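You operate a simulated robot arm through the tools that you are given. There is no shell and no other tool. Be economical: measure what you need, move in short steps, check, and stop when the job is done.

You are at the controls of a simulated robot arm. One attempt, no reset.

JOB
Press the omar button two times.

It is judged by the outcome, as a careful person would: the job done as asked, and still so three seconds after it is handed in. It fails if anything else is knocked over, pushed out of place, dropped, spilled or broken.

ROBOT AND FRAMES
A 6-joint arm with a two-finger parallel gripper, fixed in place. Base frame: the origin is at the foot of the arm, x ahead of it, y to its left, z up. Units: m, degrees, N and s.
Its first joint turns from -66.0 to 66.0 degrees. Payload 2.7 kg.
Tool frame: the origin (TCP) lies between the finger pads and is the grasp point; the fingertips stand 0.023 m ahead of it; z points along the fingers, y is the line along which they close. Largest opening 0.094 m; finger width 0.038, thickness 0.01; the body of the gripper, 0.054 by 0.096 m, starts 0.039 m behind the TCP.
Orientation is that of the tool frame in the base frame, as a unit quaternion [w, x, y, z]. With the fingers straight down and closing along the base's y, the tool's x points along the base's -x, its y along +y and its z along -z.

CONTROLS
- The arm moves only by the tool send_rows. Its argument "moves" is a list of rows, each an object of numbers (a shift or turn left out is 0, a gripper value left out holds the last): "grip": the opening in per cent of the stroke, from 0 (shut) to 100 (fully open); "x", "y", "z": the shift along the tool's x, y, z in m; "rx", "ry", "rz": the turn, a rotation vector about the tool's x, y, z in degrees. In form: [{"grip": .., "x": .., "y": .., "z": .., "rx": .., "ry": .., "rz": ..}, ...]. A call has 1 to 8 rows; each row shifts and turns the commanded pose from where the row before left it, along the tool's axes as they then stand. Each row takes 0.2 s and may step no farther than 0.05 m and 8.6 degrees from the row before; otherwise, or with a gripper value out of range, the whole call is refused. A pose out of reach is approached as far as the arm can. The call stops where the force on the tool passes 40 N (or 10 N more than at its start, if that is more) or the arm is blocked; 0.2 s more then pass. Each finger travels about 0.045 m/s and halts on what it meets, pressing with about 32 N; the grip force reading is that of the motor and also rises with nothing between the fingers. The clock runs only during rows and for 0.2 s after the last one: add rows that do not move to give the fingers time. It gives the time, the measured TCP pose, the force on the tool (base axes), the opening and the grip force at its end, in the units of the frame above (readings bear some noise).
- Cameras (640 x 400 px; columns grow to the right, rows downward): "scene" is fixed at [0.0877, -0.4421, 1.4069]; the picture's right is [0.66, -0.76, 0.00], its down [-0.40, -0.35, -0.84] and it looks along [0.64, 0.55, -0.54] (base axes); focal length 309 px, centre (320, 200). "wrist" rides on the gripper at [0.086, 0.016, -0.074] in the tool frame; the picture's right is [-0.18, 0.98, 0.00], its down [-0.58, -0.11, -0.81] and it looks along [-0.79, -0.15, 0.59] (tool axes); focal length 243 px, centre (320, 200). There is no depth. A picture from a camera that has moved, and an enlarged one, comes with that camera's place and axes in the base frame and with its lens.
- capture(camera): a new picture of that camera. It takes no simulated time.
- inspect(camera, box): a new picture of the part [left, top, right, bottom] of that camera's present view, enlarged. It takes no simulated time.
- sign_off(): hands the job in; it is judged then, once.

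Go step by step. Nothing tells you positions but the pictures and the camera data: compare them with the known pose of the tool, close in by small moves and look again before you grip or let go. The budget is 90 turns and 42 pictures, counting those below and the enlarged ones. Unless the task says otherwise, let go and move clear before handing in, and close with one line.

The tools are called after ">>>" as name(argument=value, ...) on one line, values as JSON. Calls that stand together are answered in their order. send_rows: Moves the arm, as the interface text tells. Its arguments: {"type":"object","properties":{"moves":{"type":"array"}},"required":["moves"]} The other tools are called the same way: capture (camera) takes a picture; inspect (camera, box) takes an enlarged picture of a part of a camera's view; sign_off () hands the job in.

At the start:

```text
time_s: 0.0
eef_pos: [0.3512, -0.2758, 1.1212]
ee_rot: [-0.001, 0.0, 1.0, 0.0]
force: [0.7, 0.6, -0.1]
finger_gap: 0.0938
gripper_force: 0.1
```

scene: 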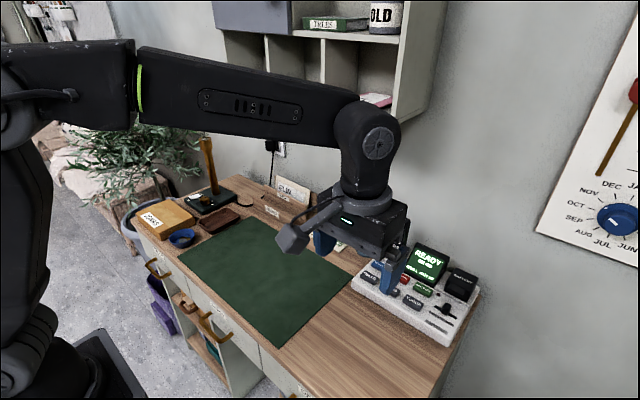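
wrist: 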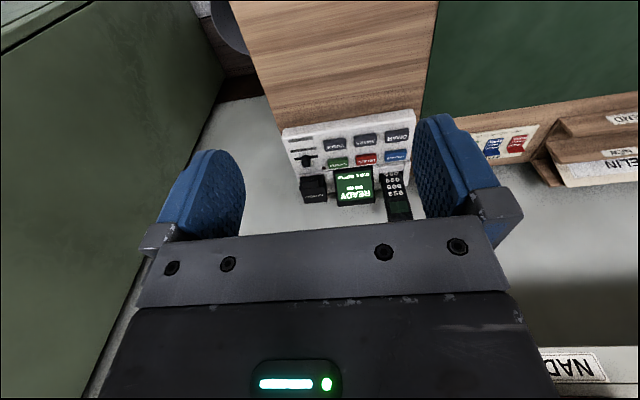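

I see a button panel at the right of the desk; I need to read the labels. I'll enlarge both views.

>>> inspect(camera="wrist", box=[270, 100, 430, 220])

>>> inspect(camera="scene", box=[340, 230, 490, 350])

```text
3.33 times, centred on (350, 160) of wrist
camera zoom: at [0.2657, -0.2604, 1.1966], right [0.18, 0.98, 0.0], down [0.58, -0.11, 0.81], along [0.79, -0.15, -0.59], focal length 809 px, centre (220, 333)
```

zoom: 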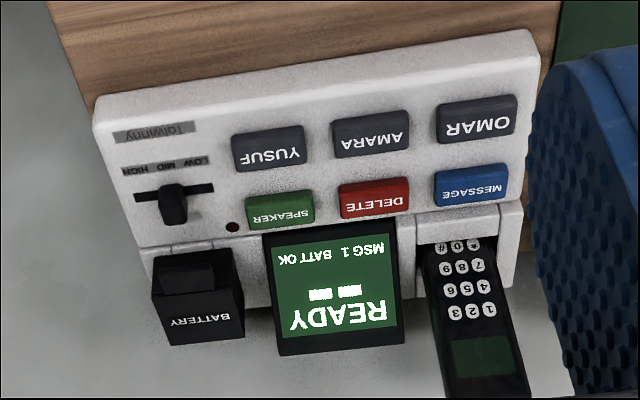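

```text
3.33 times, centred on (415, 290) of scene
camera zoom: at [0.0877, -0.4421, 1.4069], right [0.66, -0.76, 0.0], down [-0.4, -0.35, -0.84], along [0.64, 0.55, -0.54], focal length 1030 px, centre (3, -100)
```

zoom: 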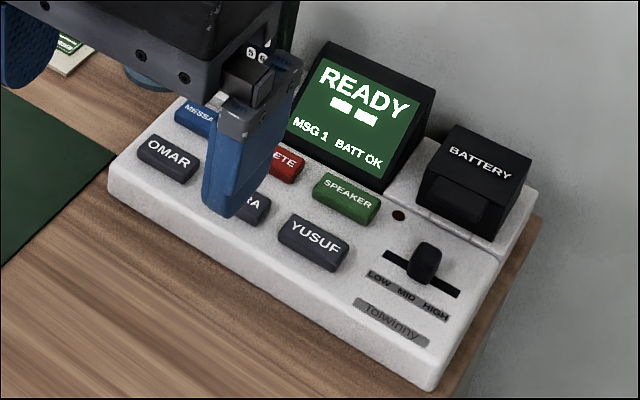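

The OMAR button is the front-row button at the left end of the panel, at about (0.555, -0.187, 0.86). I'll close the fingers, move part of the way there and look again.

>>> send_rows(moves=[{"grip": 0, "x": -0.03, "y": 0.018, "z": 0.024}, {"x": -0.03, "y": 0.018, "z": 0.024}, {"x": -0.03, "y": 0.018, "z": 0.024}, {"x": -0.03, "y": 0.018, "z": 0.024}, {"x": -0.03, "y": 0.018, "z": 0.024}, {}, {}])

>>> capture(camera="wrist")

>>> inspect(camera="scene", box=[340, 230, 490, 350])

```text
time_s: 1.6
eef_pos: [0.5019, -0.1844, 1.002]
ee_rot: [0.0, 0.0, 1.0, 0.0]
force: [-0.1, -0.7, 1.0]
finger_gap: 0.0
gripper_force: 32.0
```

```text
37 pictures are left
camera wrist: at [0.4145, -0.1691, 1.0771], right [0.18, 0.98, 0.0], down [0.58, -0.11, 0.81], along [0.79, -0.15, -0.59], focal length 243 px, centre (320, 200)
```

wrist: 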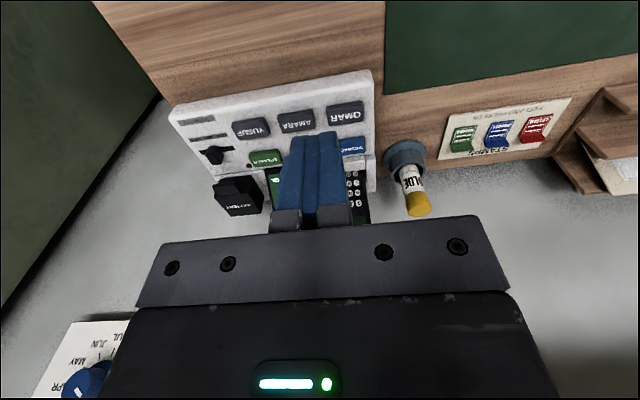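

```text
3.33 times, centred on (415, 290) of scene
camera zoom: at [0.0877, -0.4421, 1.4069], right [0.66, -0.76, 0.0], down [-0.4, -0.35, -0.84], along [0.64, 0.55, -0.54], focal length 1030 px, centre (3, -100)
```

zoom: 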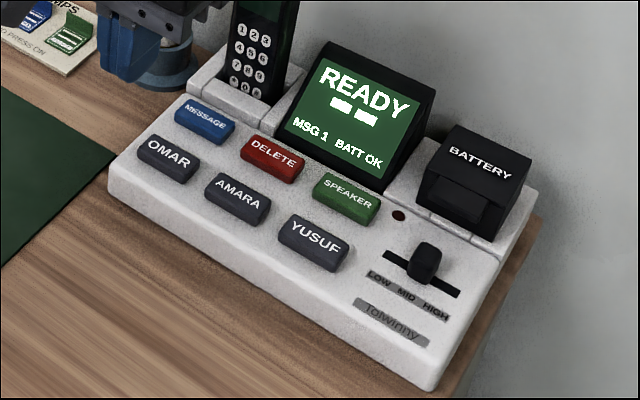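

The button now triangulates to about (0.56, -0.173). I'll move above it, about 4-5 cm up, and check the alignment again.

>>> send_rows(moves=[{"x": -0.027, "y": 0.005, "z": 0.035}, {"x": -0.029, "y": 0.005, "z": 0.035}, {}])

>>> capture(camera="wrist")

>>> inspect(camera="scene", box=[340, 230, 490, 350])

```text
time_s: 2.4
eef_pos: [0.5591, -0.1721, 0.9297]
ee_rot: [0.0, 0.0, 1.0, 0.0]
force: [-0.8, 0.5, 0.6]
finger_gap: 0.0
gripper_force: 31.9
```

```text
35 pictures are left
camera wrist: at [0.4728, -0.157, 1.0054], right [0.18, 0.98, 0.0], down [0.58, -0.11, 0.81], along [0.79, -0.15, -0.59], focal length 243 px, centre (320, 200)
```

wrist: 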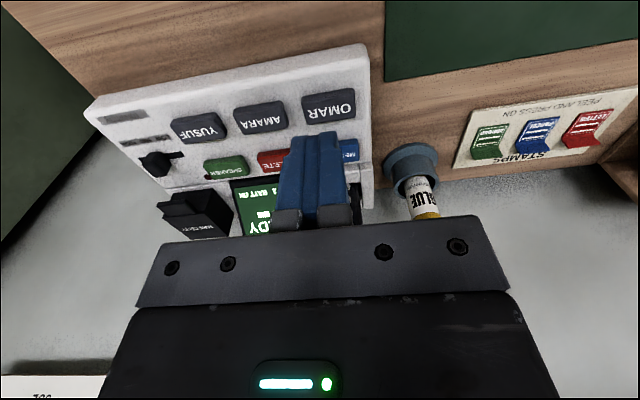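

```text
3.33 times, centred on (415, 290) of scene
camera zoom: at [0.0877, -0.4421, 1.4069], right [0.66, -0.76, 0.0], down [-0.4, -0.35, -0.84], along [0.64, 0.55, -0.54], focal length 1030 px, centre (3, -100)
```

zoom: 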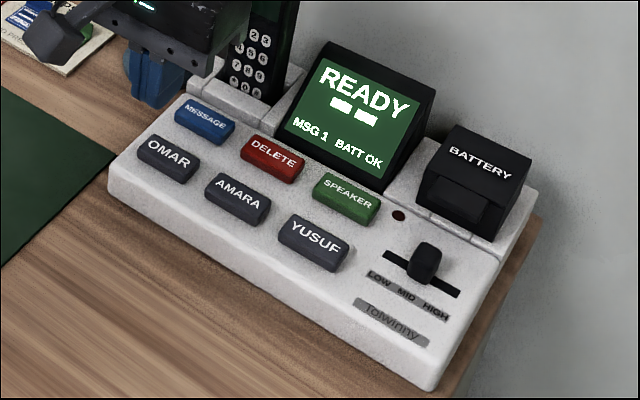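

Intersecting the rays from three views puts OMAR lower and farther out, at about (0.588, -0.173, 0.823). I'll move over that point at a safe height and check.

>>> send_rows(moves=[{"x": -0.027, "y": -0.001, "z": 0.0}, {"z": 0.03}, {}])

>>> capture(camera="wrist")

>>> inspect(camera="scene", box=[340, 230, 490, 350])

```text
time_s: 3.2
eef_pos: [0.5873, -0.1764, 0.9009]
ee_rot: [0.0, 0.0, 1.0, 0.001]
force: [0.5, 0.1, -0.7]
finger_gap: 0.0
gripper_force: 31.8
```

```text
33 pictures are left
camera wrist: at [0.5009, -0.1606, 0.9771], right [0.18, 0.98, 0.0], down [0.58, -0.11, 0.81], along [0.79, -0.15, -0.59], focal length 243 px, centre (320, 200)
```

wrist: 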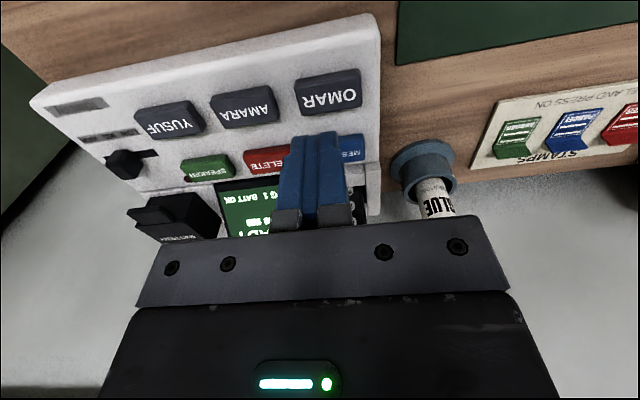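

```text
3.33 times, centred on (415, 290) of scene
camera zoom: at [0.0877, -0.4421, 1.4069], right [0.66, -0.76, 0.0], down [-0.4, -0.35, -0.84], along [0.64, 0.55, -0.54], focal length 1030 px, centre (3, -100)
```

zoom: 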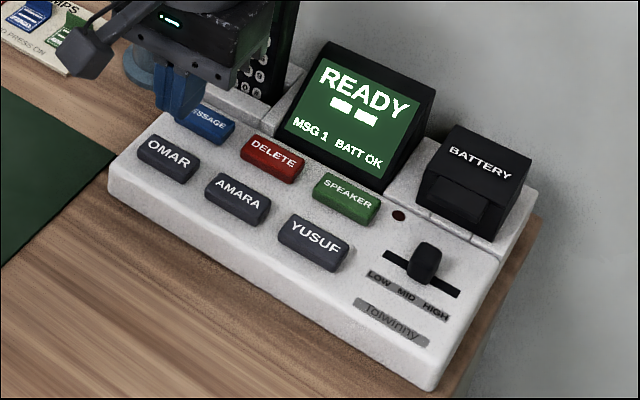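

The views still agree on z of about 0.82. I'll nudge back 4 mm in x, lower 2.5 cm and look again.

>>> send_rows(moves=[{"x": 0.004, "y": 0.002}, {"z": 0.012}, {"z": 0.012}, {}])

>>> capture(camera="wrist")

>>> inspect(camera="scene", box=[360, 245, 435, 305])

```text
time_s: 4.2
eef_pos: [0.5819, -0.1761, 0.8762]
ee_rot: [0.0, 0.0, 1.0, 0.0]
force: [-0.3, -0.7, 0.9]
finger_gap: 0.0
gripper_force: 32.0
```

```text
31 pictures are left
camera wrist: at [0.4956, -0.16, 0.9523], right [0.18, 0.98, 0.0], down [0.58, -0.11, 0.81], along [0.79, -0.15, -0.59], focal length 243 px, centre (320, 200)
```

wrist: 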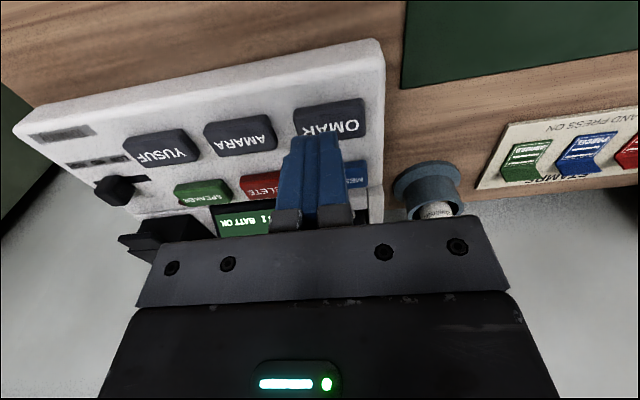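

```text
6.67 times, centred on (398, 275) of scene
camera zoom: at [0.0877, -0.4421, 1.4069], right [0.66, -0.76, 0.0], down [-0.4, -0.35, -0.84], along [0.64, 0.55, -0.54], focal length 2060 px, centre (-197, -300)
```

zoom: 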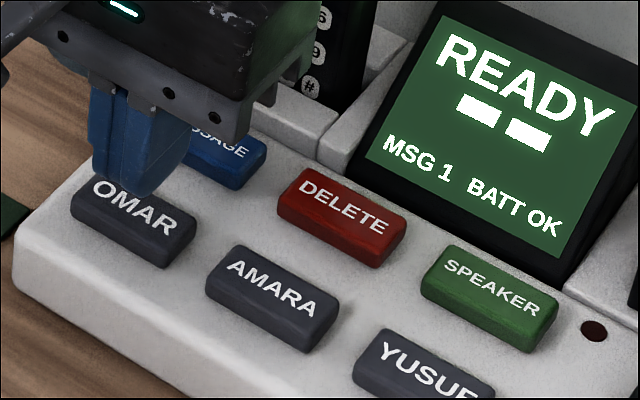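

The estimate holds: OMAR is at about (0.588, -0.172, 0.82) and the tip is about 3 cm above it. I'll centre on it and lower to just above.

>>> send_rows(moves=[{"x": -0.004, "y": 0.003}, {"z": 0.01}, {"z": 0.006}, {}])

>>> capture(camera="wrist")

>>> inspect(camera="scene", box=[360, 245, 435, 305])

```text
time_s: 5.2
eef_pos: [0.5866, -0.1734, 0.8617]
ee_rot: [0.0, 0.0, 1.0, 0.0]
force: [-1.1, -0.5, -0.1]
finger_gap: 0.0
gripper_force: 31.9
```

```text
29 pictures are left
camera wrist: at [0.499, -0.1563, 0.9366], right [0.18, 0.98, 0.0], down [0.58, -0.11, 0.81], along [0.79, -0.15, -0.59], focal length 243 px, centre (320, 200)
```

wrist: 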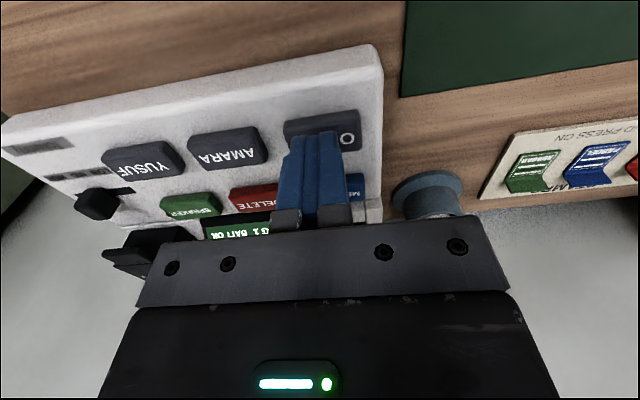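

```text
6.67 times, centred on (398, 275) of scene
camera zoom: at [0.0877, -0.4421, 1.4069], right [0.66, -0.76, 0.0], down [-0.4, -0.35, -0.84], along [0.64, 0.55, -0.54], focal length 2060 px, centre (-197, -300)
```

zoom: 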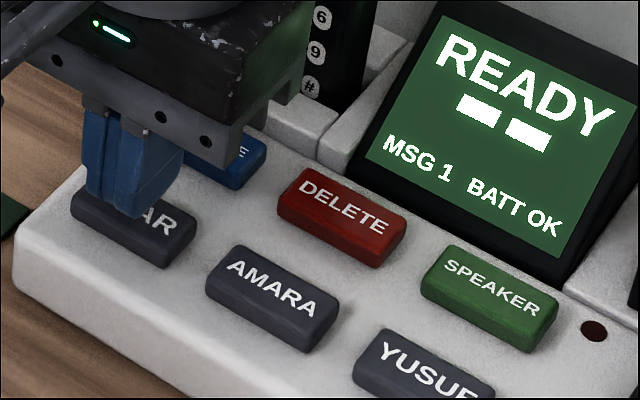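

The tip is centred on OMAR, with about 1-1.5 cm of clearance. I'll lower in small steps until I feel contact.

>>> send_rows(moves=[{"z": 0.004}, {"z": 0.003}, {"z": 0.002}, {}])

>>> inspect(camera="scene", box=[360, 245, 435, 305])

```text
time_s: 6.2
eef_pos: [0.5872, -0.1727, 0.8516]
ee_rot: [0.001, 0.0, 1.0, 0.0]
force: [1.0, 0.0, 0.9]
finger_gap: 0.0
gripper_force: 31.8
```

```text
6.67 times, centred on (398, 275) of scene
camera zoom: at [0.0877, -0.4421, 1.4069], right [0.66, -0.76, 0.0], down [-0.4, -0.35, -0.84], along [0.64, 0.55, -0.54], focal length 2060 px, centre (-197, -300)
```

zoom: 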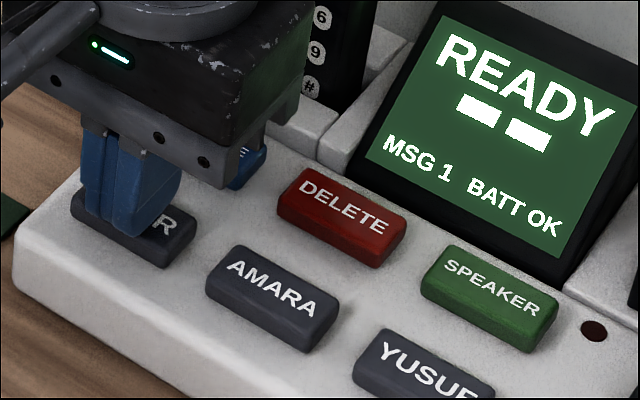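

The tip is nearly at the button top. I'll keep lowering in 1.5 mm steps to find contact.

>>> send_rows(moves=[{"z": 0.0015}, {"z": 0.0015}, {"z": 0.0015}, {"z": 0.0015}, {}])

>>> inspect(camera="scene", box=[360, 245, 435, 305])

```text
time_s: 7.4
eef_pos: [0.5864, -0.1717, 0.8459]
ee_rot: [0.0, 0.0, 1.0, 0.0]
force: [0.9, 0.8, 1.5]
finger_gap: 0.0
gripper_force: 32.4
```

```text
6.67 times, centred on (398, 275) of scene
camera zoom: at [0.0877, -0.4421, 1.4069], right [0.66, -0.76, 0.0], down [-0.4, -0.35, -0.84], along [0.64, 0.55, -0.54], focal length 2060 px, centre (-197, -300)
```

zoom: 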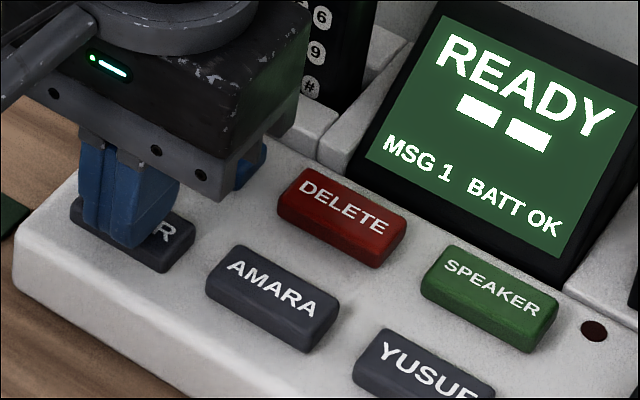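

The tip is touching and the button has started to go down. I'll push a little further and check the display.

>>> send_rows(moves=[{"z": 0.001}, {"z": 0.001}, {}])

>>> inspect(camera="scene", box=[360, 245, 435, 305])

```text
time_s: 8.2
eef_pos: [0.5839, -0.1724, 0.8433]
ee_rot: [0.0, 0.0, 1.0, 0.0]
force: [-0.7, -1.9, 3.5]
finger_gap: 0.0
gripper_force: 31.9
```

```text
6.67 times, centred on (398, 275) of scene
camera zoom: at [0.0876, -0.4421, 1.4069], right [0.66, -0.76, 0.0], down [-0.4, -0.35, -0.84], along [0.64, 0.55, -0.54], focal length 2060 px, centre (-197, -300)
```

zoom: 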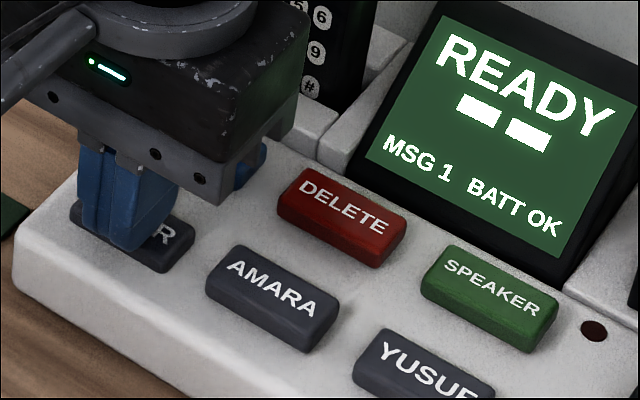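

The button is lower, with a light force and no change on the display yet. I'll press on.

>>> send_rows(moves=[{"z": 0.001}, {"z": 0.001}, {}])

>>> inspect(camera="scene", box=[360, 245, 435, 305])

```text
time_s: 9.0
eef_pos: [0.5854, -0.1726, 0.8434]
ee_rot: [0.0, 0.0, 1.0, 0.0]
force: [-4.8, 5.0, 13.6]
finger_gap: 0.0002
gripper_force: 31.4
```

```text
6.67 times, centred on (398, 275) of scene
camera zoom: at [0.0873, -0.4419, 1.407], right [0.66, -0.76, 0.0], down [-0.4, -0.35, -0.84], along [0.64, 0.55, -0.54], focal length 2060 px, centre (-197, -300)
```

zoom: 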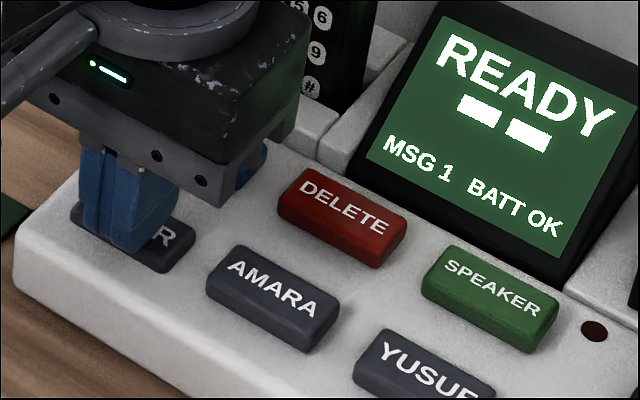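

The force jumped to 13.6 N with no further travel, so the button has bottomed out. I'll release it fully and look at the display.

>>> send_rows(moves=[{"z": -0.006}, {"z": -0.01}, {}])

>>> inspect(camera="scene", box=[360, 245, 435, 305])

```text
time_s: 9.8
eef_pos: [0.585, -0.1721, 0.8581]
ee_rot: [0.0, 0.0, 1.0, 0.0]
force: [-0.5, -0.6, -0.6]
finger_gap: 0.0
gripper_force: 31.9
```

```text
6.67 times, centred on (398, 275) of scene
camera zoom: at [0.0877, -0.4421, 1.4069], right [0.66, -0.76, 0.0], down [-0.4, -0.35, -0.84], along [0.64, 0.55, -0.54], focal length 2060 px, centre (-197, -300)
```

zoom: 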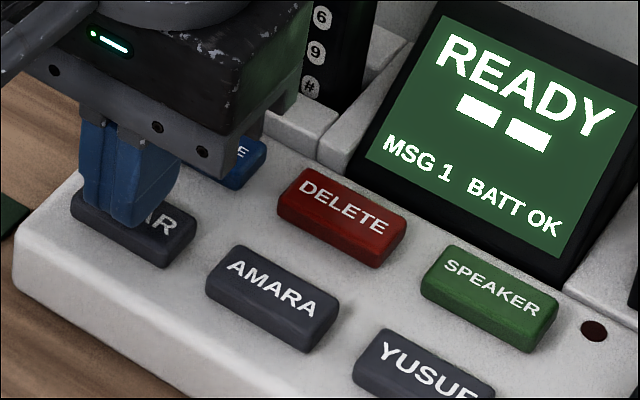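

The button sprang back up after its full stroke, and the display didn't change. I'll make the second press to the same depth, hold briefly and look before releasing.

>>> send_rows(moves=[{"z": 0.008}, {"z": 0.004}, {"z": 0.002}, {"z": 0.002}, {}])

>>> inspect(camera="scene", box=[360, 245, 435, 305])

```text
time_s: 11.0
eef_pos: [0.5871, -0.1726, 0.8434]
ee_rot: [0.001, -0.001, 1.0, -0.001]
force: [-5.6, 1.3, 13.5]
finger_gap: 0.0
gripper_force: 31.9
```

```text
6.67 times, centred on (398, 275) of scene
camera zoom: at [0.0873, -0.442, 1.4069], right [0.66, -0.76, 0.0], down [-0.4, -0.35, -0.84], along [0.64, 0.55, -0.54], focal length 2060 px, centre (-197, -300)
```

zoom: 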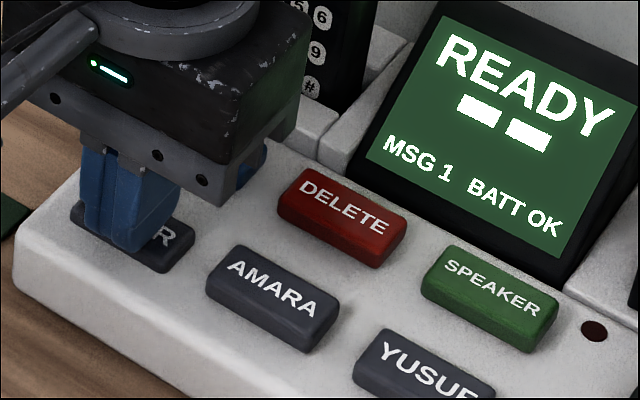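

The second press also reached the stop, at 13.5 N. I'll release straight up and move clear.

>>> send_rows(moves=[{"z": -0.01}, {"z": -0.03}, {"z": -0.04}, {"z": -0.04}, {}])

>>> inspect(camera="scene", box=[340, 230, 490, 350])

```text
time_s: 12.2
eef_pos: [0.5874, -0.1697, 0.9608]
ee_rot: [0.0, 0.001, 1.0, 0.0]
force: [-0.4, 0.6, 0.3]
finger_gap: 0.0002
gripper_force: 31.7
```

```text
3.33 times, centred on (415, 290) of scene
camera zoom: at [0.0877, -0.4421, 1.4069], right [0.66, -0.76, 0.0], down [-0.4, -0.35, -0.84], along [0.64, 0.55, -0.54], focal length 1030 px, centre (3, -100)
```

zoom: 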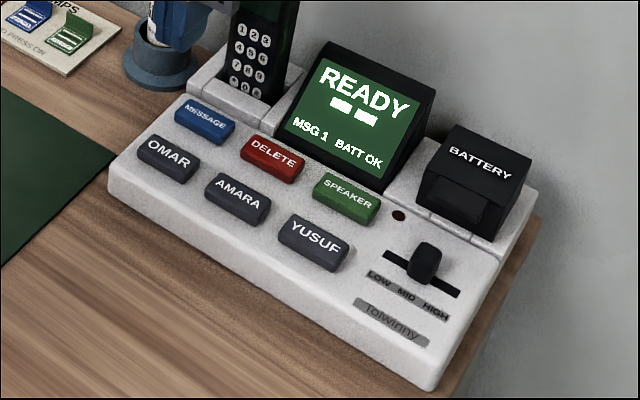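

The panel is undisturbed, OMAR is back up after two full strokes, and the arm is clear, so I'm handing in.

>>> sign_off()

```text
The job is handed in.
```

I pressed the OMAR button twice, each time down to its stop with a full release after. The panel's display never changed, so the only signs that the presses registered are the button's travel and the force readings.
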